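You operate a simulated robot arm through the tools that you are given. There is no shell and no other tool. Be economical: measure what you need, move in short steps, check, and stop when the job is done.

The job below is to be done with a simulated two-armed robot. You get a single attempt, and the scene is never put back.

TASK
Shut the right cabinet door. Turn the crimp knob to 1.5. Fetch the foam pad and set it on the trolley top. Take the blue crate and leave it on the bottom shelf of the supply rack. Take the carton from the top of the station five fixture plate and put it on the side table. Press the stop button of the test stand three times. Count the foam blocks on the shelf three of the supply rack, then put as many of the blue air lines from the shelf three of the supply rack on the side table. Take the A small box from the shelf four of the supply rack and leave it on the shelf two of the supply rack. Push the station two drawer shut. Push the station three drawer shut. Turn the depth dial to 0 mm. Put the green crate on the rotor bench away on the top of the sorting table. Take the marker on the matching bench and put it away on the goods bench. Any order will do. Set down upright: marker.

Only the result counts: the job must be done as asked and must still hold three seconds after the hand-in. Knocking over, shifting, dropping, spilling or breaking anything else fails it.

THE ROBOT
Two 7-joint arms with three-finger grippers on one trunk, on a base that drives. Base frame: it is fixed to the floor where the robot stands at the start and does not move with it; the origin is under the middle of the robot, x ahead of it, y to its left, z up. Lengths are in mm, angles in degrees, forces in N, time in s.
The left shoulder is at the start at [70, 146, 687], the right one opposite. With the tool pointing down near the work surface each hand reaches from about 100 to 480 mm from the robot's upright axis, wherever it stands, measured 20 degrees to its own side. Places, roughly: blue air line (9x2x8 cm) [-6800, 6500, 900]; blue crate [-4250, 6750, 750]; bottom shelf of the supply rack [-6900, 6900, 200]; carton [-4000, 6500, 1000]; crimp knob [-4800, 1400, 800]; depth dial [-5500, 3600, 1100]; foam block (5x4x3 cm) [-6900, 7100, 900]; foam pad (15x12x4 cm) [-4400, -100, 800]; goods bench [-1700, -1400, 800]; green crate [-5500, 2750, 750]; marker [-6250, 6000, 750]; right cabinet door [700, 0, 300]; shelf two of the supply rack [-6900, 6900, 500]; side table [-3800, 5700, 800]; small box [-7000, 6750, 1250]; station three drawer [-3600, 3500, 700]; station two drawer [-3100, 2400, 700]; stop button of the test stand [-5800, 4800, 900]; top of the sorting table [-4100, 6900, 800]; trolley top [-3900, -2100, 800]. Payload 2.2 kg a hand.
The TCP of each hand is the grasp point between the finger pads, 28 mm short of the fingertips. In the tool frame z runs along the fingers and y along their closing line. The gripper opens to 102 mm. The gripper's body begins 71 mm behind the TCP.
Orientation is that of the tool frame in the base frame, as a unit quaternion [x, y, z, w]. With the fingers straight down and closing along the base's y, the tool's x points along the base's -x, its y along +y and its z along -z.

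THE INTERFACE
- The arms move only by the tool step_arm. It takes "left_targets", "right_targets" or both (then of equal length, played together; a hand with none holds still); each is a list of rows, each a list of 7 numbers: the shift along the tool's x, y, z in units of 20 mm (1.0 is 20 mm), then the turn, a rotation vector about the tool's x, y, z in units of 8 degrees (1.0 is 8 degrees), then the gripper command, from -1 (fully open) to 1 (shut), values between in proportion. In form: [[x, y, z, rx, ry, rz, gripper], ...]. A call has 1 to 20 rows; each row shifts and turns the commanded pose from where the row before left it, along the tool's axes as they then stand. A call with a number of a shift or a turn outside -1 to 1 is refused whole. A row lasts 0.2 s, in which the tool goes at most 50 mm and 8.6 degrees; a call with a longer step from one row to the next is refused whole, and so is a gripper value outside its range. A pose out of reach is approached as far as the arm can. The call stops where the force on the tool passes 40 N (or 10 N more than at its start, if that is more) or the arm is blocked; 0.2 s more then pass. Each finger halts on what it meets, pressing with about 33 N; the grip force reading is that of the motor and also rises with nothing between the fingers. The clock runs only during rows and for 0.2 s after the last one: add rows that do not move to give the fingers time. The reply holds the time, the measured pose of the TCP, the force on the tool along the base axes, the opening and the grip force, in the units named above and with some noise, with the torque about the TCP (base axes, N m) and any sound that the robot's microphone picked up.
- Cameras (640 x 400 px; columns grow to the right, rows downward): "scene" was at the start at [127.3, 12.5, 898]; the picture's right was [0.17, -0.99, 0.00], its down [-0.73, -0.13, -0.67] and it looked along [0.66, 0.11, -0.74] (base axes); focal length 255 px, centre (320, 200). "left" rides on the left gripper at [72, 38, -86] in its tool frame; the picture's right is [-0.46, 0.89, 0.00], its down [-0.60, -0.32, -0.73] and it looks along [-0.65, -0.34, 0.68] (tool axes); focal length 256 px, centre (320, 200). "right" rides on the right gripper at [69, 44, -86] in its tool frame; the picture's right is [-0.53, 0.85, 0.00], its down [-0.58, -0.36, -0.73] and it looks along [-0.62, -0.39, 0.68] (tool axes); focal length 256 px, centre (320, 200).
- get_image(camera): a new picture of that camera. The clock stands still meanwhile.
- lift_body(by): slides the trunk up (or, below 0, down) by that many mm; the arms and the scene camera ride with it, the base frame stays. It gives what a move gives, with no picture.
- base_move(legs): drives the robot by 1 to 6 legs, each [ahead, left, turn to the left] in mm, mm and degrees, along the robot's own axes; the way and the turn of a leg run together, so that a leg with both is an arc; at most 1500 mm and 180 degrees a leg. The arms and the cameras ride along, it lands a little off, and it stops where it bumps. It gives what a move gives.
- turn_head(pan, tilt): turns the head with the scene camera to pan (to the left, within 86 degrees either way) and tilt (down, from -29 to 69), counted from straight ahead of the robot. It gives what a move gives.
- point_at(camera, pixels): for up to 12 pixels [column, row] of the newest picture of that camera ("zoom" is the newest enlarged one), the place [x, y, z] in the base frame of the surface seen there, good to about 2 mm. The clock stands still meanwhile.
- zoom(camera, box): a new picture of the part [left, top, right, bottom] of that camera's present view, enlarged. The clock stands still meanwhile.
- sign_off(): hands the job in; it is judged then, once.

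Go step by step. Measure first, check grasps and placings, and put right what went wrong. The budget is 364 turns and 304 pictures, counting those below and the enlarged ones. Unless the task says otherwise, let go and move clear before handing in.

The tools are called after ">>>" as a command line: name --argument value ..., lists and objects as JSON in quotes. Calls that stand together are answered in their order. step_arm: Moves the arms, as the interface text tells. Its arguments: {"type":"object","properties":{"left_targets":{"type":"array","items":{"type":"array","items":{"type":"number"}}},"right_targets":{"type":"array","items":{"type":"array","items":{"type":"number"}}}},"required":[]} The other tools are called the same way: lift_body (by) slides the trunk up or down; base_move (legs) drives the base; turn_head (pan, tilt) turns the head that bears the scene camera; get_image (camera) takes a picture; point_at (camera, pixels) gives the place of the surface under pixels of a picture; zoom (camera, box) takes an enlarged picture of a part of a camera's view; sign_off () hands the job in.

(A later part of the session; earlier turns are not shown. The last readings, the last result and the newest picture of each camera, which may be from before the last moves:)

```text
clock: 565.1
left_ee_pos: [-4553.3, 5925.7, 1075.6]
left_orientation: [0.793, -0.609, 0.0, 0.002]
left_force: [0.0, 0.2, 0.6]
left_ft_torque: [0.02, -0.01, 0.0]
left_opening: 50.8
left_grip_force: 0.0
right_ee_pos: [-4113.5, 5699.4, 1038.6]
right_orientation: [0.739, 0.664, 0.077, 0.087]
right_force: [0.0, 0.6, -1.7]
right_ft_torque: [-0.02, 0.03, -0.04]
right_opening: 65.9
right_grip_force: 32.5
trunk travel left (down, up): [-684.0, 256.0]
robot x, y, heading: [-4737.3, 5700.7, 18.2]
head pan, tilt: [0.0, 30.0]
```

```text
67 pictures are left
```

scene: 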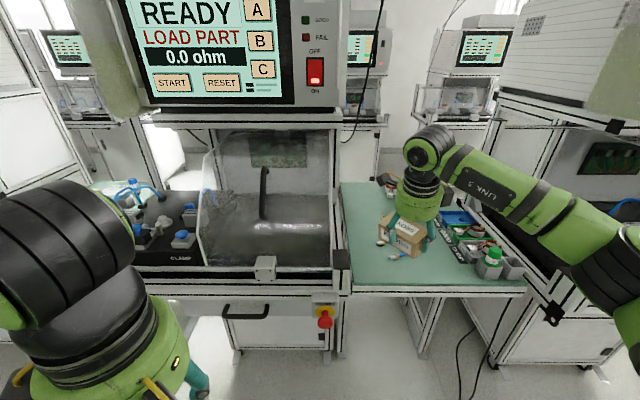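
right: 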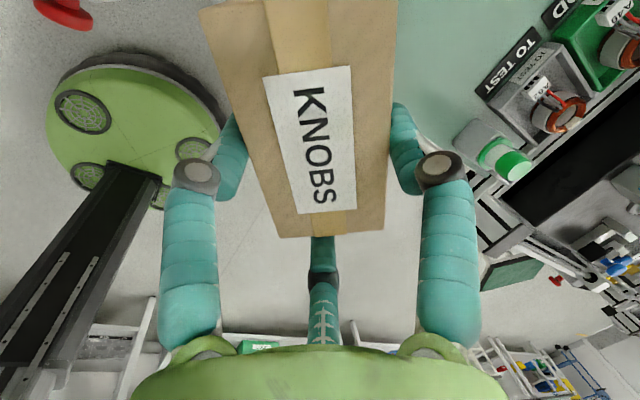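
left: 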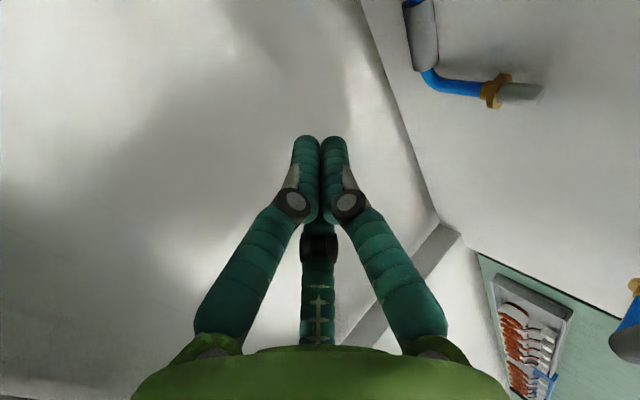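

>>> point_at --camera "right" --pixels '[[215, 25], [385, 25], [375, 222], [288, 230], [320, 130], [245, 150]]'

>>> point_at --camera "scene" --pixels '[[385, 235], [400, 250], [380, 243], [395, 257], [365, 260], [350, 280], [372, 210], [440, 250]]'

```text
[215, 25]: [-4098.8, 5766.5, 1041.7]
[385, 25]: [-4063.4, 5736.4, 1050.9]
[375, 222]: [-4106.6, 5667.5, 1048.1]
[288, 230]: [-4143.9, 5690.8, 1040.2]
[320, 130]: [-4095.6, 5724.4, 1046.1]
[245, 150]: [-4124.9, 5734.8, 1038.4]
```

```text
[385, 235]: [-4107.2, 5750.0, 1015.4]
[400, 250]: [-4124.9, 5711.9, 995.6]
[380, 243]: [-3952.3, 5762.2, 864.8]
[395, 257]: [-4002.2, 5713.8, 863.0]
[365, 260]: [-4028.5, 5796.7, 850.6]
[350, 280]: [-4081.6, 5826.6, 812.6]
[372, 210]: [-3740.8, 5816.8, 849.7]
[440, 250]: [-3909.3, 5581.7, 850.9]
```

Placing it at the table's front-left: rotate the carton parallel to the edge, level the hand, and shift the base.

>>> step_arm --right_targets '[[0, 0, 0, 0.55, 0, 0, 1], [0, 0, 0, 0.55, 0, 0, 1], [0, 0, 0, 0.55, 0, 0, 1], [0, 0, 0, 0, 0, -1, 1], [0, 0, 0, 0, 0, -1, 1], [0, 0, 0, 0, 0, -1, 1], [0, 0, 0, 0, 0, -1, 1], [0, 0, 0, 0, 0, -1, 1], [0, 0, 0, 0, 0, -1, 1], [0, 0, 0, 0, 0, -0.2, 1]]'

>>> base_move --legs '[[67, 14, 0]]'

>>> get_image --camera "right"

```text
clock: 567.3
left_ee_pos: [-4550.6, 5925.6, 1073.9]
left_orientation: [0.794, -0.608, 0.0, 0.002]
left_force: [-0.7, -0.6, -0.2]
left_ft_torque: [-0.02, -0.01, 0.0]
left_opening: 51.2
left_grip_force: 0.1
right_ee_pos: [-4112.0, 5699.8, 1037.7]
right_orientation: [0.395, 0.919, 0.0, -0.001]
right_force: [0.9, -0.1, -1.4]
right_ft_torque: [-0.01, 0.01, -0.01]
right_opening: 65.7
right_grip_force: 32.5
trunk travel left (down, up): [-684.0, 256.0]
robot x, y, heading: [-4742.1, 5702.8, 18.3]
head pan, tilt: [0.0, 30.0]
```

```text
clock: 568.3
left_ee_pos: [-4493.1, 5959.4, 1073.7]
left_orientation: [0.794, -0.608, 0.0, 0.001]
left_force: [-0.7, -0.2, -0.2]
left_ft_torque: [-0.04, -0.05, -0.01]
left_opening: 51.1
left_grip_force: 0.0
right_ee_pos: [-4054.5, 5734.3, 1039.4]
right_orientation: [0.395, 0.919, -0.001, 0.001]
right_force: [-0.1, 0.2, -1.4]
right_ft_torque: [-0.02, -0.01, 0.02]
right_opening: 65.8
right_grip_force: 32.8
trunk travel left (down, up): [-684.0, 256.0]
robot x, y, heading: [-4677.4, 5737.9, 18.4]
head pan, tilt: [0.0, 30.0]
```

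```text
66 pictures are left
```

right: 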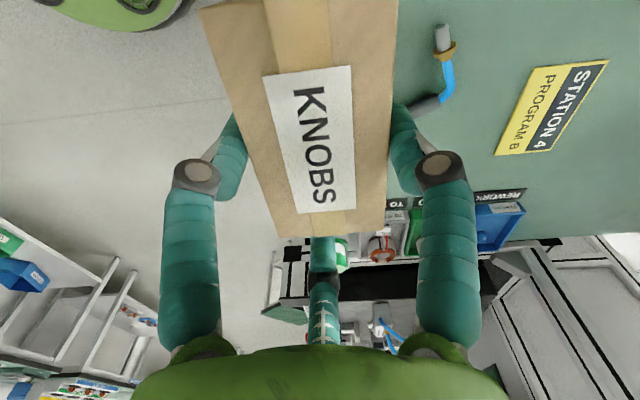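

>>> point_at --camera "right" --pixels '[[215, 25], [385, 25], [375, 222], [288, 230], [445, 35], [425, 105], [450, 80]]'

>>> get_image --camera "scene"

```text
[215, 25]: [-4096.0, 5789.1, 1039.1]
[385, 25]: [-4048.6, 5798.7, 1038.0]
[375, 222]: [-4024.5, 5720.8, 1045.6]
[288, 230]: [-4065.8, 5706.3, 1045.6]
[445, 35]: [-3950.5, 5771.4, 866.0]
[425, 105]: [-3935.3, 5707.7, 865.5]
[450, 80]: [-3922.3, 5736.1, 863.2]
```

```text
65 pictures are left
```

scene: 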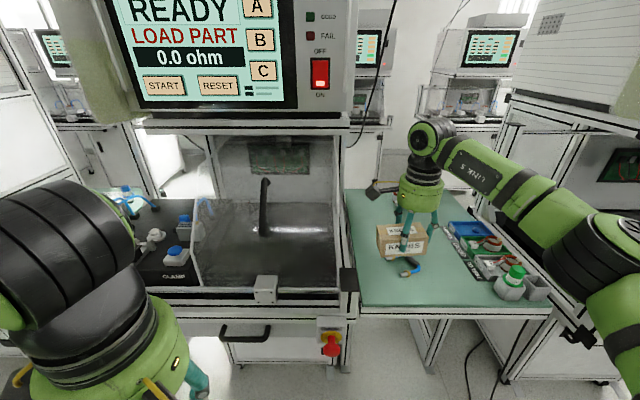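

>>> step_arm --right_targets '[[0, 0, 1, 0, 0, 0, 1], [0, 0, 1, 0, 0, 0, 1], [0, 0, 1, 0, 0, 0, 1], [0, 0, 1, 0, 0, 0, 1], [0, 0, 1, 0, 0, 0, 1], [0, 0, 1, 0, 0, 0, 1], [0, 0, 0.6, 0, 0, 0, 1], [0, 0, 0.2, 0, 0, 0, 1], [0, 0, 0.15, 0, 0, 0, 1], [0, 0, 0.15, 0, 0, 0, 1]]'

>>> get_image --camera "right"

```text
clock: 570.5
left_ee_pos: [-4493.3, 5959.9, 1075.2]
left_orientation: [0.794, -0.608, -0.001, 0.001]
left_force: [0.3, -0.2, 0.2]
left_ft_torque: [0.02, 0.01, -0.04]
left_opening: 51.0
left_grip_force: 0.0
right_ee_pos: [-4054.9, 5733.4, 900.5]
right_orientation: [0.397, 0.918, 0.003, 0.002]
right_force: [4.4, -1.1, 17.1]
right_ft_torque: [0.9, 0.63, -0.11]
right_opening: 65.7
right_grip_force: 32.7
trunk travel left (down, up): [-684.0, 256.0]
robot x, y, heading: [-4677.7, 5736.6, 18.6]
head pan, tilt: [0.0, 30.0]
```

```text
64 pictures are left
```

right: 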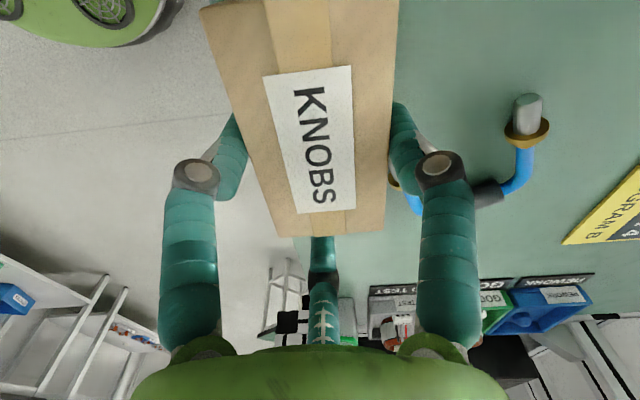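

>>> step_arm --right_targets '[[0, 0, 0, 0, 0, 0, -0.4], [0, 0, 0, 0, 0, 0, -0.6], [0, 0, 0, 0, 0, 0, -0.6], [0, 0, -0.6, 0, 0, 0, -0.6], [0, 0, -0.8, 0, 0, 0, -0.6], [0, 0, -0.8, 0, 0, 0, -0.6], [0, 0, -0.8, 0, 0, 0, -0.6], [0, 0, -0.8, 0, 0, 0, -0.6], [0, 0, -0.8, 0, 0, 0, -0.6]]'

>>> get_image --camera "right"

```text
clock: 572.5
left_ee_pos: [-4491.1, 5959.7, 1075.2]
left_orientation: [0.794, -0.608, -0.001, 0.001]
left_force: [-0.4, -0.9, -0.8]
left_ft_torque: [0.02, -0.02, 0.02]
left_opening: 51.0
left_grip_force: 0.1
right_ee_pos: [-4052.9, 5734.4, 989.2]
right_orientation: [0.395, 0.919, 0.0, 0.0]
right_force: [-0.8, 0.5, -1.2]
right_ft_torque: [-0.03, -0.02, 0.01]
right_opening: 81.8
right_grip_force: 0.0
trunk travel left (down, up): [-684.0, 256.0]
robot x, y, heading: [-4681.8, 5742.5, 18.3]
head pan, tilt: [0.0, 30.0]
```

```text
63 pictures are left
```

right: 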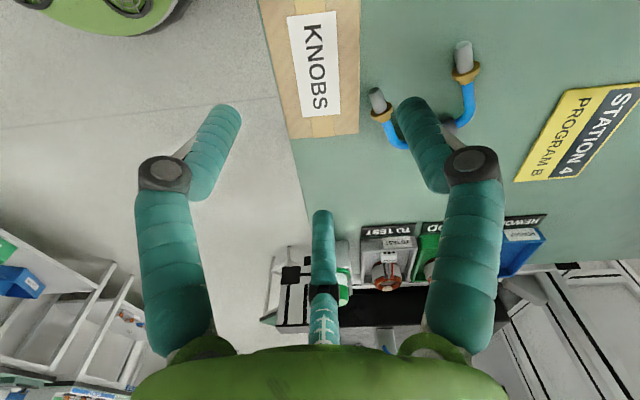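

The carton is on the side table. Now back to the rack for the second line with the right hand.

>>> base_move --legs '[[-220, 0, 0], [0, 0, 180], [560, -1300, 0]]'

>>> step_arm --right_targets '[[0, 0, 0, 0, 0, 1, 0.3], [0, 0, 0, 0, 0, 1, 0.3], [0, 0, 0, 0, 0, 1, 0.3], [0, 0, 0, 0, 0, 0.4, 0.3], [0, 0, 0, -1, 0, 0, 0.3], [0, 0, 0, -1, 0, 0, 0.3], [0, 0, 0, -1, 0, 0, 0.3], [0, 0, 0, -1, 0, 0, 0.3], [0, 0, 0, -1, 0, 0, 0.3]]'

>>> turn_head --pan 0 --tilt 30

>>> get_image --camera "scene"

```text
clock: 588.1
left_ee_pos: [-6006.1, 6527.5, 1073.2]
left_orientation: [0.62, 0.785, 0.001, 0.001]
left_force: [0.6, 0.1, -0.7]
left_ft_torque: [0.06, 0.0, 0.0]
left_opening: 51.1
left_grip_force: 0.1
right_ee_pos: [-6436.6, 6764.7, 988.6]
right_orientation: [0.913, -0.408, -0.001, -0.001]
right_force: [-0.2, 0.5, 0.4]
right_ft_torque: [0.01, 0.02, 0.0]
right_opening: 81.4
right_grip_force: 0.1
trunk travel left (down, up): [-684.0, 256.0]
robot x, y, heading: [-5810.1, 6741.1, -163.4]
head pan, tilt: [0.0, 30.0]
```

```text
clock: 590.1
left_ee_pos: [-6005.6, 6527.3, 1074.5]
left_orientation: [0.618, 0.786, 0.002, 0.0]
left_force: [-0.6, 0.1, 0.8]
left_ft_torque: [0.01, -0.06, 0.01]
left_opening: 51.0
left_grip_force: 0.1
right_ee_pos: [-6437.4, 6765.2, 989.8]
right_orientation: [0.743, -0.575, -0.21, 0.272]
right_force: [0.2, 0.2, 0.2]
right_ft_torque: [0.02, -0.02, 0.01]
right_opening: 35.5
right_grip_force: 0.0
trunk travel left (down, up): [-684.0, 256.0]
robot x, y, heading: [-5806.3, 6743.6, -163.1]
head pan, tilt: [0.0, 30.0]
```

```text
clock: 590.7
left_ee_pos: [-6005.2, 6527.0, 1074.0]
left_orientation: [0.619, 0.786, 0.002, 0.0]
left_force: [0.5, -0.5, -0.2]
left_ft_torque: [0.01, 0.0, 0.0]
left_opening: 51.1
left_grip_force: 0.0
right_ee_pos: [-6437.4, 6765.5, 988.4]
right_orientation: [0.744, -0.574, -0.21, 0.27]
right_force: [0.7, -0.2, 0.1]
right_ft_torque: [-0.06, 0.02, 0.02]
right_opening: 35.9
right_grip_force: 0.0
trunk travel left (down, up): [-684.0, 256.0]
robot x, y, heading: [-5812.8, 6747.3, -163.2]
head pan, tilt: [0.0, 30.0]
```

```text
62 pictures are left
```

scene: 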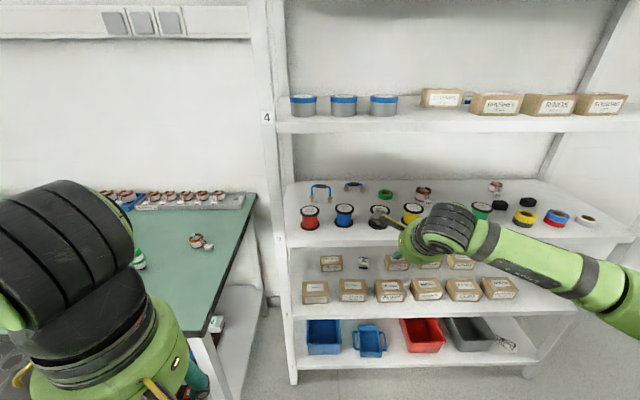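

>>> step_arm --left_targets '[[0, 1, 0, 0, 0, 0, 0], [0, 1, 0, 0, 0, 0, 0], [0, 1, 0, 0, 0, 0, 0], [0, 1, 0, 0, 0, 0, 0]]' --right_targets '[[0.5, 0, 0, 0, 0, 0, 0.3], [0.5, 0, 0, 0, 0, 0, 0.3], [0.5, 0, 0, 0, 0, 0, 0.3], [0.45, 0, 0, 0, 0, 0, 0.3]]'

>>> base_move --legs '[[0, 0, 1.2], [400, -5, 0]]'

>>> get_image --camera "right"

```text
clock: 591.7
left_ee_pos: [-5967.3, 6551.0, 1112.5]
left_orientation: [0.619, 0.785, 0.002, 0.001]
left_force: [1.0, 0.4, -0.5]
left_ft_torque: [0.02, 0.02, 0.0]
left_opening: 51.2
left_grip_force: 0.0
left hand out of reach, approached as far as the arm can: row 1, 2, 3, 4
right_ee_pos: [-6426.7, 6729.0, 990.0]
right_orientation: [0.743, -0.575, -0.21, 0.271]
right_force: [0.3, 0.9, 0.5]
right_ft_torque: [0.01, 0.01, 0.03]
right_opening: 35.8
right_grip_force: 0.1
trunk travel left (down, up): [-684.0, 256.0]
robot x, y, heading: [-5810.4, 6746.0, -163.0]
head pan, tilt: [0.0, 30.0]
```

```text
clock: 594.6
left_ee_pos: [-6350.1, 6427.3, 1112.6]
left_orientation: [0.611, 0.792, 0.002, 0.001]
left_force: [1.7, -0.1, -0.6]
left_ft_torque: [0.01, 0.01, 0.0]
left_opening: 51.1
left_grip_force: 0.1
right_ee_pos: [-6812.3, 6595.8, 989.1]
right_orientation: [0.75, -0.566, -0.207, 0.273]
right_force: [0.1, 0.6, -0.8]
right_ft_torque: [-0.01, -0.02, 0.0]
right_opening: 35.8
right_grip_force: 0.1
trunk travel left (down, up): [-684.0, 256.0]
robot x, y, heading: [-6198.2, 6619.0, -162.0]
head pan, tilt: [0.0, 30.0]
```

```text
61 pictures are left
```

right: 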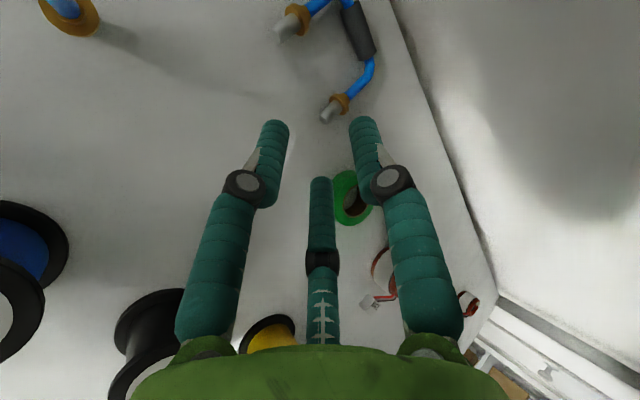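

>>> point_at --camera "right" --pixels '[[358, 30], [350, 8], [367, 52], [352, 33], [364, 27]]'

```text
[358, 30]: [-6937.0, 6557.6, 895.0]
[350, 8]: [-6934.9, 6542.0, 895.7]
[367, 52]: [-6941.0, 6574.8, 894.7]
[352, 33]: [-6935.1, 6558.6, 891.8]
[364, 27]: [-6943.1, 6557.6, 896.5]
```

>>> base_move --legs '[[38, 0, 0]]'

>>> step_arm --right_targets '[[0, -0.62, 0.745, 0, 0, 0, 0.3], [0, -0.63, 0.745, 0, 0, 0, 0.3], [0, 0, 0, 0.95, 0, 0, 0.3], [0, 0, 0, 0.925, 0, 0, 0.3], [-0.05, 0.88, 0.41, 0, 0, 0, 0.3], [-0.05, 0.88, 0.41, 0, 0, 0, 0.3], [-0.05, 0.88, 0.41, 0, 0, 0, 0.3], [-0.03, 0.88, 0.41, 0, 0, 0, 0.3]]'

>>> get_image --camera "right"

```text
clock: 595.5
left_ee_pos: [-6380.1, 6416.0, 1113.2]
left_orientation: [0.61, 0.792, 0.0, 0.0]
left_force: [0.3, -0.5, 0.0]
left_ft_torque: [-0.03, 0.09, 0.0]
left_opening: 50.8
left_grip_force: 0.0
right_ee_pos: [-6846.1, 6585.2, 991.8]
right_orientation: [0.75, -0.566, -0.208, 0.273]
right_force: [0.4, 0.0, 0.1]
right_ft_torque: [0.02, 0.02, -0.01]
right_opening: 35.7
right_grip_force: 0.0
trunk travel left (down, up): [-684.0, 256.0]
robot x, y, heading: [-6232.9, 6612.3, -162.2]
head pan, tilt: [0.0, 30.0]
```

```text
clock: 597.3
left_ee_pos: [-6385.1, 6416.6, 1111.1]
left_orientation: [0.61, 0.793, 0.002, 0.001]
left_force: [-0.5, 0.2, -0.3]
left_ft_torque: [-0.02, 0.01, 0.01]
left_opening: 51.0
left_grip_force: 0.0
right_ee_pos: [-6924.1, 6563.9, 948.6]
right_orientation: [0.78, -0.588, -0.131, 0.172]
right_force: [-0.4, -0.4, -0.1]
right_ft_torque: [0.04, 0.01, 0.03]
right_opening: 35.9
right_grip_force: 0.0
trunk travel left (down, up): [-684.0, 256.0]
robot x, y, heading: [-6233.2, 6613.3, -162.0]
head pan, tilt: [0.0, 30.0]
```

```text
60 pictures are left
```

right: 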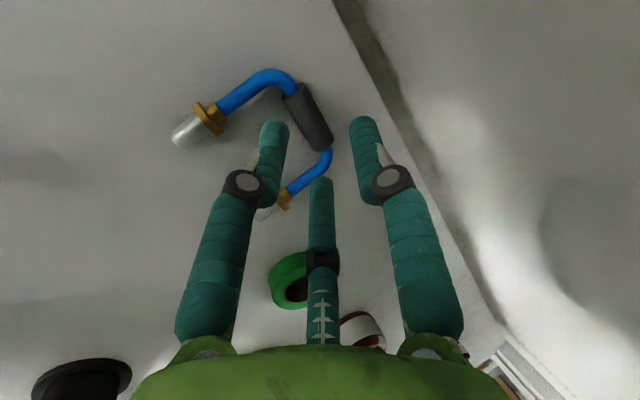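

>>> step_arm --right_targets '[[0, -0.4, 0.83, 0, 0, 0, 0.3], [0, -0.36, 0.76, 0, 0, 0, 0.3], [0, 0, 0, 0, 0, 0, 0.5], [0, -0.06, 0.14, 0, 0, 0, 0.6], [0, 0, 0, 0, 0, 0, 1], [0, 0, 0, 0, 0, 0, 1]]'

>>> get_image --camera "right"

```text
clock: 598.7
left_ee_pos: [-6381.4, 6416.5, 1111.8]
left_orientation: [0.61, 0.792, 0.002, 0.0]
left_force: [1.0, 0.6, 0.0]
left_ft_torque: [-0.01, 0.03, 0.0]
left_opening: 51.2
left_grip_force: 0.1
right_ee_pos: [-6922.3, 6566.3, 916.4]
right_orientation: [0.779, -0.588, -0.132, 0.174]
right_force: [0.6, 0.6, 14.1]
right_ft_torque: [-0.07, 0.21, -0.06]
right_opening: 1.9
right_grip_force: 31.2
trunk travel left (down, up): [-684.0, 256.0]
robot x, y, heading: [-6231.4, 6611.5, -161.8]
head pan, tilt: [0.0, 30.0]
```

```text
59 pictures are left
```

right: 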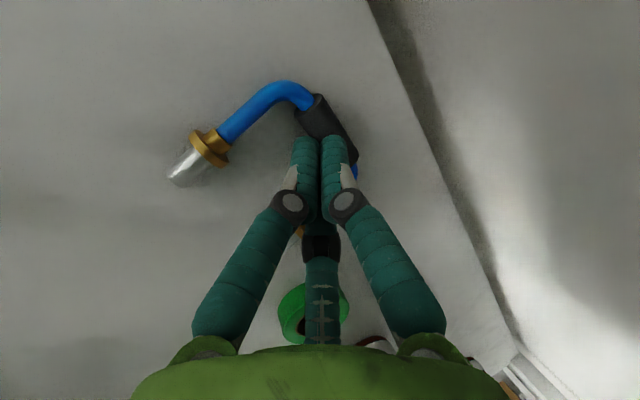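

>>> step_arm --right_targets '[[0, 0.2, -0.45, 0, 0, 0, 1], [0, 0.2, -0.45, 0, 0, 0, 1], [0, 0, 0, 0, 0, 0, 0.3], [0, 0, 0, 0, 0, 0, 0.3]]'

>>> get_image --camera "right"

```text
clock: 599.7
left_ee_pos: [-6385.0, 6415.7, 1111.3]
left_orientation: [0.61, 0.793, 0.0, 0.0]
left_force: [0.3, 0.0, -0.6]
left_ft_torque: [0.0, -0.02, -0.01]
left_opening: 51.0
left_grip_force: 0.0
right_ee_pos: [-6921.2, 6566.9, 931.4]
right_orientation: [0.78, -0.587, -0.131, 0.172]
right_force: [0.3, 0.5, 0.1]
right_ft_torque: [-0.01, 0.01, 0.02]
right_opening: 35.7
right_grip_force: 0.1
trunk travel left (down, up): [-684.0, 256.0]
robot x, y, heading: [-6234.0, 6616.6, -161.9]
head pan, tilt: [0.0, 30.0]
```

```text
58 pictures are left
```

right: 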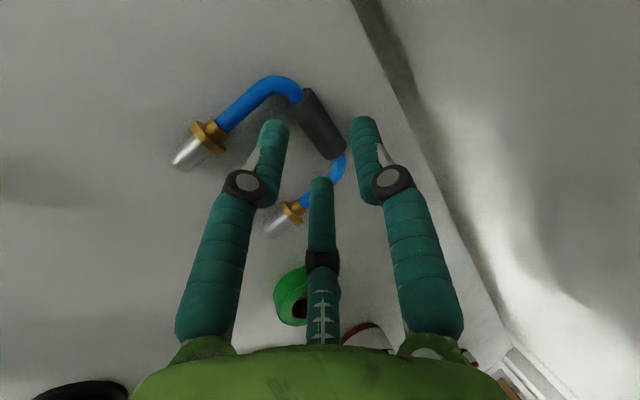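

>>> point_at --camera "right" --pixels '[[320, 125], [308, 105], [335, 145], [313, 130], [327, 120]]'

```text
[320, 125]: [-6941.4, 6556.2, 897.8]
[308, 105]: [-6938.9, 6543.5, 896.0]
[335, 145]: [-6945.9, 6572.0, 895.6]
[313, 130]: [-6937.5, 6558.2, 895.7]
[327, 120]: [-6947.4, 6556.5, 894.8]
```

>>> step_arm --right_targets '[[0, 0.41, 0.19, 0, 0, 0, 0.3], [0, -0.25, 0.53, 0, 0, 0, 0.3], [0, -0.25, 0.53, 0, 0, 0, 0.3], [0, 0, 0, 0, 0, 0, 0.3], [0, 0, 0, 0, 0, 0, 0.6], [0, 0, 0, 0, 0, 0, 1], [0, 0, 0, 0, 0, 0, 1]]'

>>> get_image --camera "right"

```text
clock: 601.3
left_ee_pos: [-6378.1, 6418.6, 1112.4]
left_orientation: [0.61, 0.792, -0.001, -0.002]
left_force: [-0.3, -0.1, 0.5]
left_ft_torque: [0.04, -0.03, -0.02]
left_opening: 51.0
left_grip_force: 0.2
right_ee_pos: [-6928.9, 6566.9, 917.1]
right_orientation: [0.778, -0.587, -0.135, 0.177]
right_force: [6.4, 10.8, 28.6]
right_ft_torque: [0.22, 0.21, -0.09]
right_opening: 14.0
right_grip_force: 33.1
trunk travel left (down, up): [-684.0, 256.0]
robot x, y, heading: [-6237.2, 6610.6, -162.1]
head pan, tilt: [0.0, 30.0]
```

```text
57 pictures are left
```

right: 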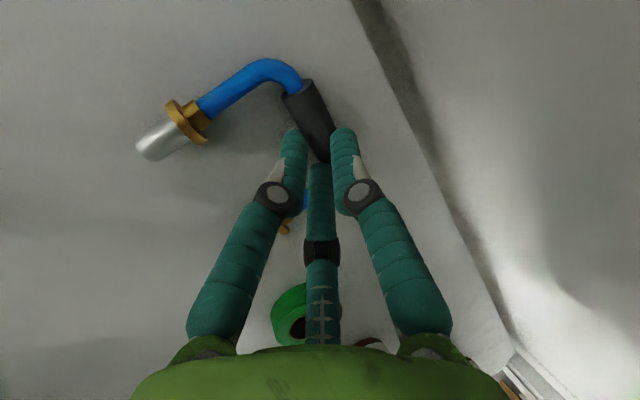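

>>> step_arm --right_targets '[[0, 0.21, -0.45, 0, 0, 0, 1], [0, 0.21, -0.45, 0, 0, 0, 1], [0, 0.21, -0.45, 0, 0, 0, 1], [0, 0, 0, 0, 0, 0, 1]]'

>>> get_image --camera "right"

```text
clock: 602.3
left_ee_pos: [-6384.0, 6416.7, 1112.1]
left_orientation: [0.61, 0.792, 0.002, 0.0]
left_force: [0.2, 0.5, -0.6]
left_ft_torque: [-0.02, 0.01, -0.03]
left_opening: 50.6
left_grip_force: 0.1
right_ee_pos: [-6931.2, 6564.4, 937.7]
right_orientation: [0.78, -0.588, -0.13, 0.171]
right_force: [0.4, 0.7, 0.0]
right_ft_torque: [0.0, -0.01, -0.02]
right_opening: 2.3
right_grip_force: 31.1
trunk travel left (down, up): [-684.0, 256.0]
robot x, y, heading: [-6228.6, 6616.7, -162.1]
head pan, tilt: [0.0, 30.0]
```

```text
56 pictures are left
```

right: 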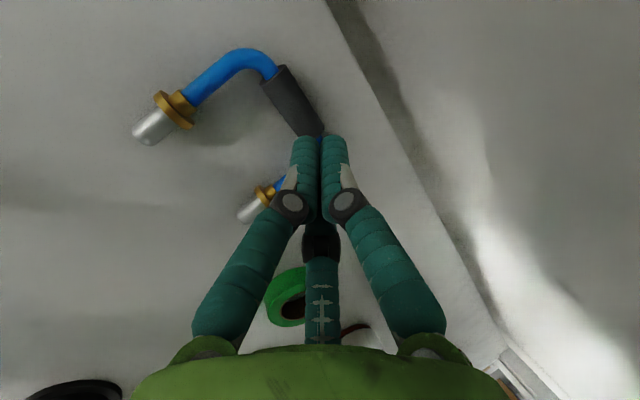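

>>> point_at --camera "right" --pixels '[[290, 100], [278, 78], [305, 122], [272, 290], [300, 275], [250, 210], [150, 125], [400, 60]]'

```text
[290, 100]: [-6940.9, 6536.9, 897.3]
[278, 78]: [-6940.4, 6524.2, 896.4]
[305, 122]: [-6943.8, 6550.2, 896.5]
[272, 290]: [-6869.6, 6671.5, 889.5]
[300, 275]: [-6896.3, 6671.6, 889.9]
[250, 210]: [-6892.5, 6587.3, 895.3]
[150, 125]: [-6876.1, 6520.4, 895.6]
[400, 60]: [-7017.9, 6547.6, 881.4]
```

I'll instead hook the sleeve from behind with closed fingers and drag the line toward me, for a steeper and deeper grip.

>>> step_arm --right_targets '[[0, 0.32, -0.68, 0, 0, 0, 1], [0.55, 0, 0, -0.94, 0, 0, 1], [0.55, 0, 0, -0.935, 0, 0, 1]]'

>>> base_move --legs '[[25, 0, 0]]'

>>> step_arm --right_targets '[[0, 0.35, 0.3, 0, 0, 0, 1], [0, 0.1, 0.1, 0, 0, 0, 1], [0, -0.5, 0.6, 0, 0, 0, 1], [0, -0.5, 0.6, 0, 0, 0, 1], [0, -0.2, 0.25, 0, 0, 0, 1]]'

>>> get_image --camera "right"

```text
clock: 603.1
left_ee_pos: [-6384.7, 6416.0, 1112.5]
left_orientation: [0.61, 0.792, 0.001, 0.0]
left_force: [-0.4, -0.2, -0.2]
left_ft_torque: [-0.01, -0.02, 0.03]
left_opening: 51.2
left_grip_force: 0.1
right_ee_pos: [-6925.5, 6541.7, 954.1]
right_orientation: [0.75, -0.565, -0.207, 0.274]
right_force: [-0.3, -1.2, 0.0]
right_ft_torque: [-0.01, 0.0, -0.03]
right_opening: 1.9
right_grip_force: 31.8
trunk travel left (down, up): [-684.0, 256.0]
robot x, y, heading: [-6235.5, 6611.3, -162.1]
head pan, tilt: [0.0, 30.0]
```

```text
clock: 604.0
left_ee_pos: [-6404.5, 6409.4, 1111.4]
left_orientation: [0.611, 0.792, 0.003, 0.0]
left_force: [-0.1, -0.4, 0.3]
left_ft_torque: [0.0, -0.05, 0.03]
left_opening: 50.9
left_grip_force: 0.1
right_ee_pos: [-6947.3, 6535.4, 952.3]
right_orientation: [0.75, -0.567, -0.206, 0.273]
right_force: [-0.5, 0.2, -0.1]
right_ft_torque: [0.02, 0.0, -0.02]
right_opening: 2.0
right_grip_force: 31.5
trunk travel left (down, up): [-684.0, 256.0]
robot x, y, heading: [-6250.5, 6605.5, -162.0]
head pan, tilt: [0.0, 30.0]
stopped in leg 1: the robot was blocked; the commanded pose is now the measured one
```

```text
clock: 605.2
left_ee_pos: [-6403.6, 6409.0, 1111.9]
left_orientation: [0.611, 0.792, 0.001, 0.0]
left_force: [0.1, -0.1, 0.3]
left_ft_torque: [-0.01, -0.01, -0.04]
left_opening: 50.9
left_grip_force: 0.1
right_ee_pos: [-6957.6, 6534.1, 915.0]
right_orientation: [0.749, -0.566, -0.207, 0.273]
right_force: [0.3, -0.3, -0.8]
right_ft_torque: [0.01, -0.02, 0.0]
right_opening: 1.8
right_grip_force: 30.8
trunk travel left (down, up): [-684.0, 256.0]
robot x, y, heading: [-6254.4, 6604.5, -162.1]
head pan, tilt: [0.0, 30.0]
```

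```text
55 pictures are left
```

right: 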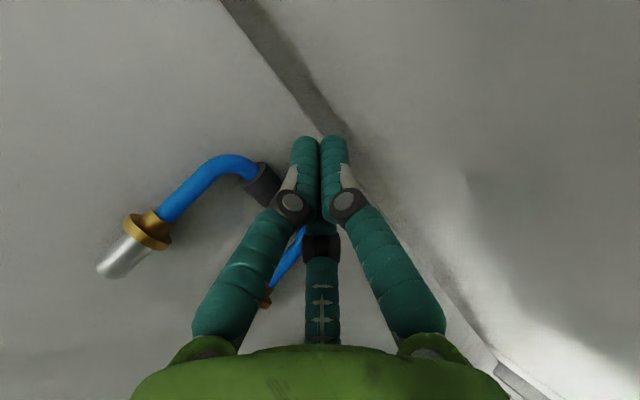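

>>> base_move --legs '[[-125, 0, 0]]'

>>> step_arm --right_targets '[[0, 0.4, -0.45, 0, 0, 0, 1], [0, 0.4, -0.45, 0, 0, 0, 1], [0, 0.4, -0.45, 0, 0, 0, 1]]'

>>> get_image --camera "right"

```text
clock: 606.5
left_ee_pos: [-6288.9, 6446.6, 1111.8]
left_orientation: [0.611, 0.792, 0.002, 0.001]
left_force: [-0.4, 0.0, -0.2]
left_ft_torque: [-0.01, -0.01, -0.02]
left_opening: 50.8
left_grip_force: 0.1
right_ee_pos: [-6841.9, 6570.1, 914.9]
right_orientation: [0.75, -0.567, -0.206, 0.273]
right_force: [0.2, -0.5, -0.3]
right_ft_torque: [0.0, -0.01, 0.03]
right_opening: 2.3
right_grip_force: 31.5
trunk travel left (down, up): [-684.0, 256.0]
robot x, y, heading: [-6136.9, 6646.9, -161.9]
head pan, tilt: [0.0, 30.0]
```

```text
clock: 607.3
left_ee_pos: [-6287.2, 6448.6, 1112.8]
left_orientation: [0.611, 0.791, 0.003, -0.001]
left_force: [-0.4, -0.8, 0.4]
left_ft_torque: [0.0, -0.01, -0.02]
left_opening: 51.1
left_grip_force: 0.0
right_ee_pos: [-6841.9, 6570.6, 952.9]
right_orientation: [0.75, -0.566, -0.207, 0.274]
right_force: [-1.4, 0.5, -0.3]
right_ft_torque: [-0.03, 0.01, -0.02]
right_opening: 2.1
right_grip_force: 31.7
trunk travel left (down, up): [-684.0, 256.0]
robot x, y, heading: [-6136.2, 6644.6, -161.7]
head pan, tilt: [0.0, 30.0]
```

```text
54 pictures are left
```

right: 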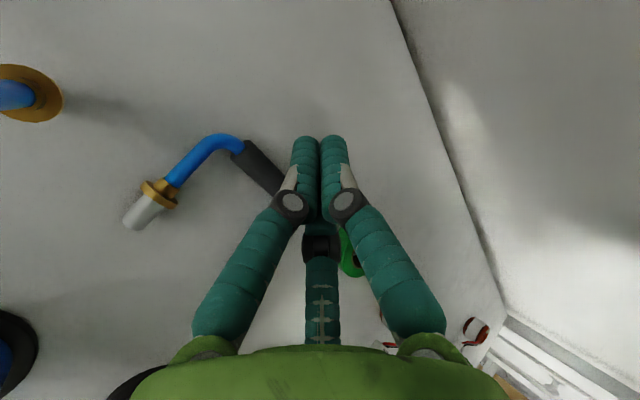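

>>> point_at --camera "right" --pixels '[[260, 167], [245, 150], [277, 188], [150, 200], [225, 140], [20, 95], [110, 395]]'

```text
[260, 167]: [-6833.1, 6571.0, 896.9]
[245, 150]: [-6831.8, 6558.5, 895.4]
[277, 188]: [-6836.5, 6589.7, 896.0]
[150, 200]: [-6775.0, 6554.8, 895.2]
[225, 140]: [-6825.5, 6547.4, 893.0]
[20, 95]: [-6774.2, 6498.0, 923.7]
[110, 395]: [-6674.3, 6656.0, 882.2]
```

>>> step_arm --right_targets '[[0, -0.65, -0.55, 0, 0, 0, 1], [0, -0.65, -0.55, 0, 0, 0, 1], [0, -0.65, -0.55, 0, 0, 0, 1], [0, -0.65, -0.55, 0, 0, 0, 1], [0, -0.65, -0.55, 0, 0, 0, 1]]'

>>> base_move --legs '[[80, 0, 0]]'

>>> step_arm --right_targets '[[0, -0.48, 0.575, 0, 0, 0, 1], [0, 0, 0, 0.9, 0, 0, 1], [0, 0, 0, 0.9, 0, 0, 1], [0, 0, 0, 0.9, 0, 0, 1], [0, 0, 0, 0.8, 0, 0, 0.3], [0, 0, 0, 0, 0, 0, 0.3]]'

>>> get_image --camera "right"

```text
clock: 608.5
left_ee_pos: [-6287.0, 6447.7, 1112.8]
left_orientation: [0.611, 0.791, 0.002, 0.0]
left_force: [0.8, 0.0, 0.3]
left_ft_torque: [0.01, 0.0, 0.02]
left_opening: 51.1
left_grip_force: 0.0
right_ee_pos: [-6759.9, 6593.5, 953.8]
right_orientation: [0.749, -0.567, -0.207, 0.274]
right_force: [0.2, 0.7, 0.9]
right_ft_torque: [-0.02, 0.0, -0.01]
right_opening: 2.1
right_grip_force: 30.9
trunk travel left (down, up): [-684.0, 256.0]
robot x, y, heading: [-6134.9, 6642.1, -162.3]
head pan, tilt: [0.0, 30.0]
```

```text
clock: 609.5
left_ee_pos: [-6361.6, 6423.4, 1111.7]
left_orientation: [0.611, 0.792, 0.002, 0.0]
left_force: [0.3, -0.3, -0.3]
left_ft_torque: [0.03, 0.01, 0.02]
left_opening: 51.0
left_grip_force: 0.0
right_ee_pos: [-6835.2, 6569.9, 951.3]
right_orientation: [0.749, -0.566, -0.207, 0.274]
right_force: [0.7, -1.2, -0.4]
right_ft_torque: [-0.03, 0.0, -0.03]
right_opening: 2.1
right_grip_force: 31.2
trunk travel left (down, up): [-684.0, 256.0]
robot x, y, heading: [-6213.7, 6619.5, -162.1]
head pan, tilt: [0.0, 30.0]
```

```text
clock: 611.0
left_ee_pos: [-6362.9, 6422.8, 1111.5]
left_orientation: [0.611, 0.792, 0.002, 0.0]
left_force: [0.8, 0.4, -0.1]
left_ft_torque: [0.01, 0.02, -0.01]
left_opening: 51.0
left_grip_force: 0.1
right_ee_pos: [-6836.3, 6570.4, 937.3]
right_orientation: [0.794, -0.599, -0.063, 0.084]
right_force: [0.1, -0.3, 0.0]
right_ft_torque: [0.03, 0.0, 0.03]
right_opening: 35.6
right_grip_force: 0.0
trunk travel left (down, up): [-684.0, 256.0]
robot x, y, heading: [-6210.8, 6619.3, -162.0]
head pan, tilt: [0.0, 30.0]
```

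```text
53 pictures are left
```

right: 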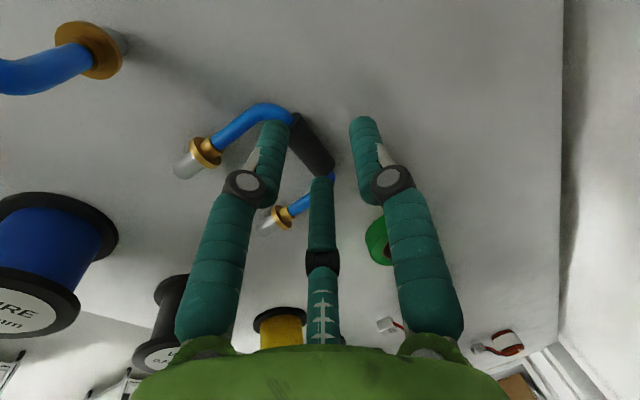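

>>> step_arm --right_targets '[[-0.15, -0.54, -0.11, 0, 0, 0, 0.3], [0, -0.14, 0.63, 0, 0, 0, 0.3], [0, -0.12, 0.57, 0, 0, 0, 0.3], [0, -0.03, 0.12, 0, 0, 0, 0.3], [0, 0, 0, 0, 0, 0, 0.6], [0, 0, 0, 0, 0, 0, 1], [0, 0, 0, 0, 0, 0, 1]]'

>>> get_image --camera "right"

```text
clock: 612.5
left_ee_pos: [-6363.4, 6422.2, 1111.6]
left_orientation: [0.61, 0.792, 0.002, 0.0]
left_force: [-0.6, -0.7, -0.4]
left_ft_torque: [-0.01, -0.02, -0.03]
left_opening: 50.9
left_grip_force: 0.0
right_ee_pos: [-6827.0, 6575.4, 911.2]
right_orientation: [0.793, -0.599, -0.063, 0.085]
right_force: [1.2, -1.1, 2.9]
right_ft_torque: [-0.12, -0.01, -0.02]
right_opening: 23.6
right_grip_force: 32.8
trunk travel left (down, up): [-684.0, 256.0]
robot x, y, heading: [-6210.5, 6620.6, -161.7]
head pan, tilt: [0.0, 30.0]
```

```text
52 pictures are left
```

right: 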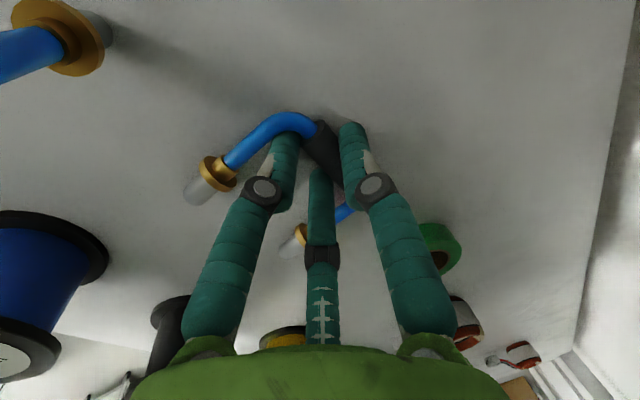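

Good grip (23.6). Now lift and tilt in stages to clear the spools under the upper shelf.

>>> step_arm --right_targets '[[0, 0.118, -0.554, 0, 0, 0, 1], [0, 0.118, -0.554, 0, 0, 0, 1], [0, 0.118, -0.554, 0, 0, 0, 1], [0, 0, 0, -0.833, 0, 0, 1], [0, 0, 0, -0.833, 0, 0, 1], [0, 0, 0, -0.833, 0, 0, 1], [0, 0.4, -0.636, 0, 0, 0, 1], [0, 0.4, -0.636, 0, 0, 0, 1], [0, 0, 0, -0.833, 0, 0, 1], [0, 0, 0, -0.833, 0, 0, 1], [0, 0, 0, -0.833, 0, 0, 1], [0, 0.565, -0.44, 0, 0, 0, 1], [0, 0.565, -0.44, 0, 0, 0, 1], [0, 0.565, -0.44, 0, 0, 0, 1]]'

>>> get_image --camera "right"

```text
clock: 615.5
left_ee_pos: [-6363.0, 6423.2, 1112.2]
left_orientation: [0.61, 0.792, 0.003, 0.0]
left_force: [0.0, 0.5, 0.4]
left_ft_torque: [-0.03, 0.0, 0.02]
left_opening: 51.0
left_grip_force: 0.2
right_ee_pos: [-6825.6, 6573.4, 1016.6]
right_orientation: [0.717, -0.541, -0.265, 0.351]
right_force: [-0.8, 0.5, -0.9]
right_ft_torque: [0.0, 0.01, 0.01]
right_opening: 23.2
right_grip_force: 32.8
trunk travel left (down, up): [-684.0, 256.0]
robot x, y, heading: [-6210.8, 6619.3, -162.2]
head pan, tilt: [0.0, 30.0]
```

```text
51 pictures are left
```

right: 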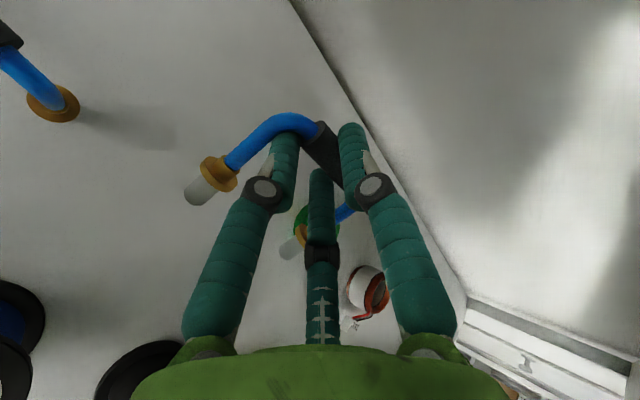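

>>> base_move --legs '[[-430, 0, 0]]'

>>> turn_head --pan 15 --tilt 40

>>> get_image --camera "scene"

```text
clock: 618.1
left_ee_pos: [-5961.4, 6553.3, 1110.5]
left_orientation: [0.613, 0.79, 0.002, 0.001]
left_force: [-0.5, -0.6, 1.1]
left_ft_torque: [0.01, 0.01, -0.03]
left_opening: 51.1
left_grip_force: 0.0
right_ee_pos: [-6422.2, 6705.8, 1016.7]
right_orientation: [0.715, -0.544, -0.265, 0.349]
right_force: [0.7, -1.3, -0.8]
right_ft_torque: [-0.01, -0.02, 0.05]
right_opening: 23.1
right_grip_force: 33.1
trunk travel left (down, up): [-684.0, 256.0]
robot x, y, heading: [-5807.5, 6748.1, -162.5]
head pan, tilt: [0.0, 30.0]
```

```text
clock: 618.9
left_ee_pos: [-5960.4, 6553.3, 1111.6]
left_orientation: [0.613, 0.79, 0.001, 0.0]
left_force: [0.1, -0.7, 0.3]
left_ft_torque: [0.0, -0.01, 0.01]
left_opening: 50.9
left_grip_force: 0.0
right_ee_pos: [-6422.2, 6706.6, 1017.0]
right_orientation: [0.715, -0.544, -0.266, 0.349]
right_force: [-0.4, 0.2, -0.8]
right_ft_torque: [-0.01, -0.06, 0.01]
right_opening: 23.2
right_grip_force: 33.2
trunk travel left (down, up): [-684.0, 256.0]
robot x, y, heading: [-5806.5, 6750.8, -162.7]
head pan, tilt: [15.0, 40.0]
```

```text
50 pictures are left
```

scene: 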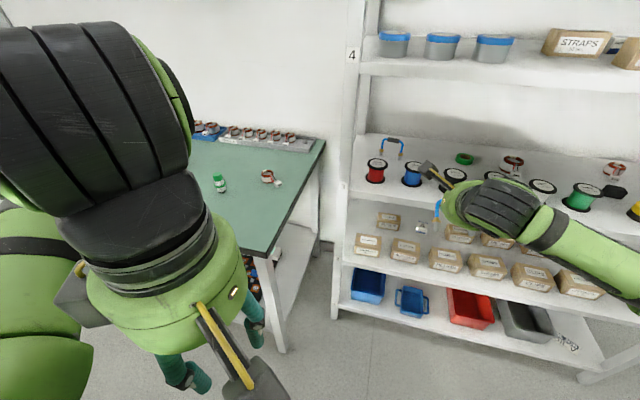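

>>> step_arm --right_targets '[[0, 0, 0, 0.7, 0, 0, 1], [0, 0, 0, 0.7, 0, 0, 1], [0, 0, 0, 0.7, 0, 0, 1], [0, 0, 0, 0.7, 0, 0, 1], [0, 0, 0, 0.7, 0, 0, 1], [0, 0, 0, 0.7, 0, 0, 1], [0, 0, 0, 0.7, 0, 0, 1], [0, 0, 0, 0.1, 0, 0, 1]]'

>>> base_move --legs '[[-269, 268, 0], [0, 900, 90], [440, -532, 92]]'

>>> turn_head --pan -8 --tilt 38

>>> get_image --camera "scene"

```text
clock: 620.7
left_ee_pos: [-5960.8, 6553.2, 1112.5]
left_orientation: [0.613, 0.79, 0.002, 0.0]
left_force: [0.6, 0.0, -0.3]
left_ft_torque: [-0.02, -0.03, 0.02]
left_opening: 50.6
left_grip_force: 0.0
right_ee_pos: [-6422.4, 6707.0, 1017.1]
right_orientation: [0.791, -0.602, -0.063, 0.083]
right_force: [-0.7, 0.2, 0.8]
right_ft_torque: [-0.02, 0.01, 0.01]
right_opening: 22.9
right_grip_force: 32.5
trunk travel left (down, up): [-684.0, 256.0]
robot x, y, heading: [-5812.0, 6750.5, -162.6]
head pan, tilt: [15.0, 40.0]
```

```text
clock: 631.4
left_ee_pos: [-4448.5, 5836.3, 1111.4]
left_orientation: [0.815, -0.58, 0.001, 0.003]
left_force: [-0.1, 0.1, -0.4]
left_ft_torque: [-0.02, -0.01, 0.03]
left_opening: 50.9
left_grip_force: 0.1
right_ee_pos: [-3976.7, 5721.5, 1016.6]
right_orientation: [0.568, 0.816, 0.087, 0.06]
right_force: [0.4, 0.1, 0.0]
right_ft_torque: [-0.01, 0.02, -0.03]
right_opening: 23.0
right_grip_force: 32.5
trunk travel left (down, up): [-684.0, 256.0]
robot x, y, heading: [-4587.0, 5630.9, 22.2]
head pan, tilt: [15.0, 40.0]
cut short: leg 2, 3
```

```text
clock: 632.2
left_ee_pos: [-4449.4, 5836.2, 1112.1]
left_orientation: [0.815, -0.58, 0.001, 0.002]
left_force: [-0.6, -0.9, -0.3]
left_ft_torque: [0.05, 0.01, 0.0]
left_opening: 51.0
left_grip_force: 0.0
right_ee_pos: [-3976.7, 5721.7, 1017.1]
right_orientation: [0.568, 0.816, 0.087, 0.061]
right_force: [-0.4, 0.0, -0.3]
right_ft_torque: [0.02, 0.0, 0.0]
right_opening: 23.0
right_grip_force: 32.7
trunk travel left (down, up): [-684.0, 256.0]
robot x, y, heading: [-4583.8, 5629.1, 22.6]
head pan, tilt: [-8.0, 38.0]
```

```text
49 pictures are left
```

scene: 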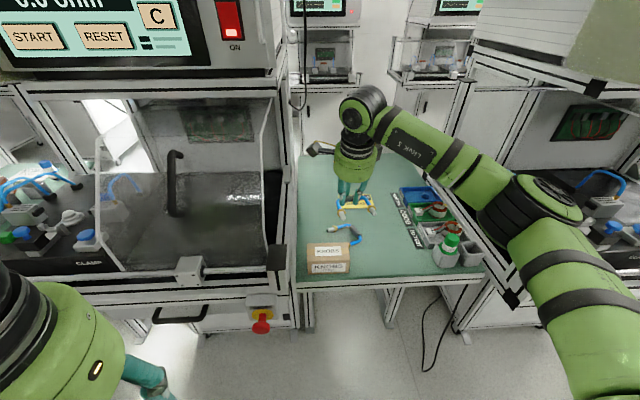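

>>> base_move --legs '[[-13, -112, 0]]'

>>> step_arm --right_targets '[[0, -0.2, 0.95, 0, 0, 0, 1], [0, -0.2, 0.95, 0, 0, 0, 1], [0, -0.2, 0.95, 0, 0, 0, 1], [0, -0.2, 0.95, 0, 0, 0, 1], [0, -0.1, 0.5, 0, 0, 0, 1]]'

>>> get_image --camera "right"

```text
clock: 633.4
left_ee_pos: [-4420.1, 5733.1, 1111.2]
left_orientation: [0.815, -0.58, 0.0, 0.002]
left_force: [-0.2, -0.4, 0.3]
left_ft_torque: [0.0, 0.0, 0.0]
left_opening: 50.9
left_grip_force: 0.0
right_ee_pos: [-3948.7, 5618.2, 1016.3]
right_orientation: [0.567, 0.817, 0.086, 0.061]
right_force: [-0.3, -0.3, -0.8]
right_ft_torque: [0.03, -0.03, 0.0]
right_opening: 23.0
right_grip_force: 32.9
trunk travel left (down, up): [-684.0, 256.0]
robot x, y, heading: [-4557.4, 5521.8, 22.1]
head pan, tilt: [-8.0, 38.0]
```

```text
clock: 634.6
left_ee_pos: [-4418.7, 5732.0, 1112.0]
left_orientation: [0.815, -0.58, 0.0, 0.002]
left_force: [-0.3, -0.6, 0.3]
left_ft_torque: [-0.01, 0.01, -0.01]
left_opening: 51.3
left_grip_force: 0.0
right_ee_pos: [-3946.9, 5615.8, 927.5]
right_orientation: [0.568, 0.816, 0.086, 0.061]
right_force: [0.7, -1.1, -0.6]
right_ft_torque: [0.0, -0.01, 0.02]
right_opening: 23.2
right_grip_force: 33.1
trunk travel left (down, up): [-684.0, 256.0]
robot x, y, heading: [-4556.9, 5520.6, 22.2]
head pan, tilt: [-8.0, 38.0]
```

```text
48 pictures are left
```

right: 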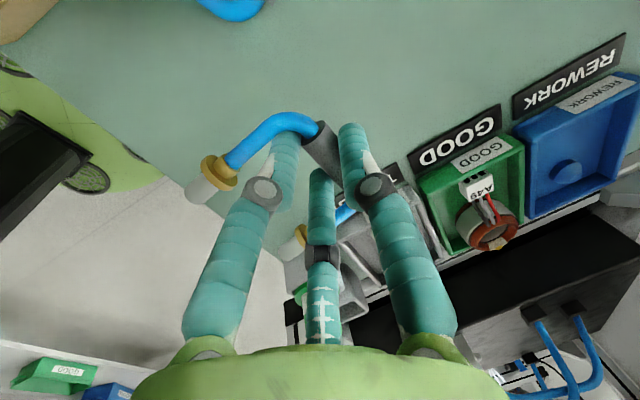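

>>> base_move --legs '[[5, 52, 0]]'

>>> step_arm --right_targets '[[0, -0.2, 0.95, 0, 0, 0, 1], [0, -0.15, 0.75, 0, 0, 0, 1], [0, -0.05, 0.25, 0, 0, 0, 1], [0, -0.03, 0.15, 0, 0, 0, 1], [0, -0.03, 0.15, 0, 0, 0, 1]]'

>>> get_image --camera "right"

```text
clock: 635.5
left_ee_pos: [-4433.4, 5777.3, 1111.3]
left_orientation: [0.814, -0.581, -0.001, 0.001]
left_force: [-0.4, -0.5, -0.6]
left_ft_torque: [0.02, 0.01, 0.04]
left_opening: 50.9
left_grip_force: 0.1
right_ee_pos: [-3960.7, 5663.1, 927.9]
right_orientation: [0.569, 0.816, 0.087, 0.059]
right_force: [0.1, -0.3, -0.9]
right_ft_torque: [0.07, 0.03, 0.04]
right_opening: 22.9
right_grip_force: 32.8
trunk travel left (down, up): [-684.0, 256.0]
robot x, y, heading: [-4570.9, 5574.4, 22.3]
head pan, tilt: [-8.0, 38.0]
```

```text
clock: 636.8
left_ee_pos: [-4437.2, 5778.7, 1112.3]
left_orientation: [0.814, -0.58, 0.001, 0.002]
left_force: [-0.2, 0.2, 0.0]
left_ft_torque: [0.03, -0.05, 0.02]
left_opening: 51.1
left_grip_force: 0.0
right_ee_pos: [-3960.9, 5664.8, 887.5]
right_orientation: [0.57, 0.815, 0.09, 0.062]
right_force: [0.1, 0.0, 14.7]
right_ft_torque: [0.33, 0.07, 0.0]
right_opening: 23.0
right_grip_force: 32.4
trunk travel left (down, up): [-684.0, 256.0]
robot x, y, heading: [-4570.9, 5569.4, 22.2]
head pan, tilt: [-8.0, 38.0]
```

```text
47 pictures are left
```

right: 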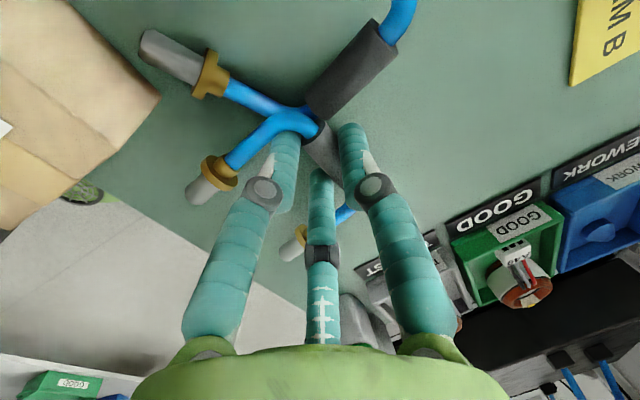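

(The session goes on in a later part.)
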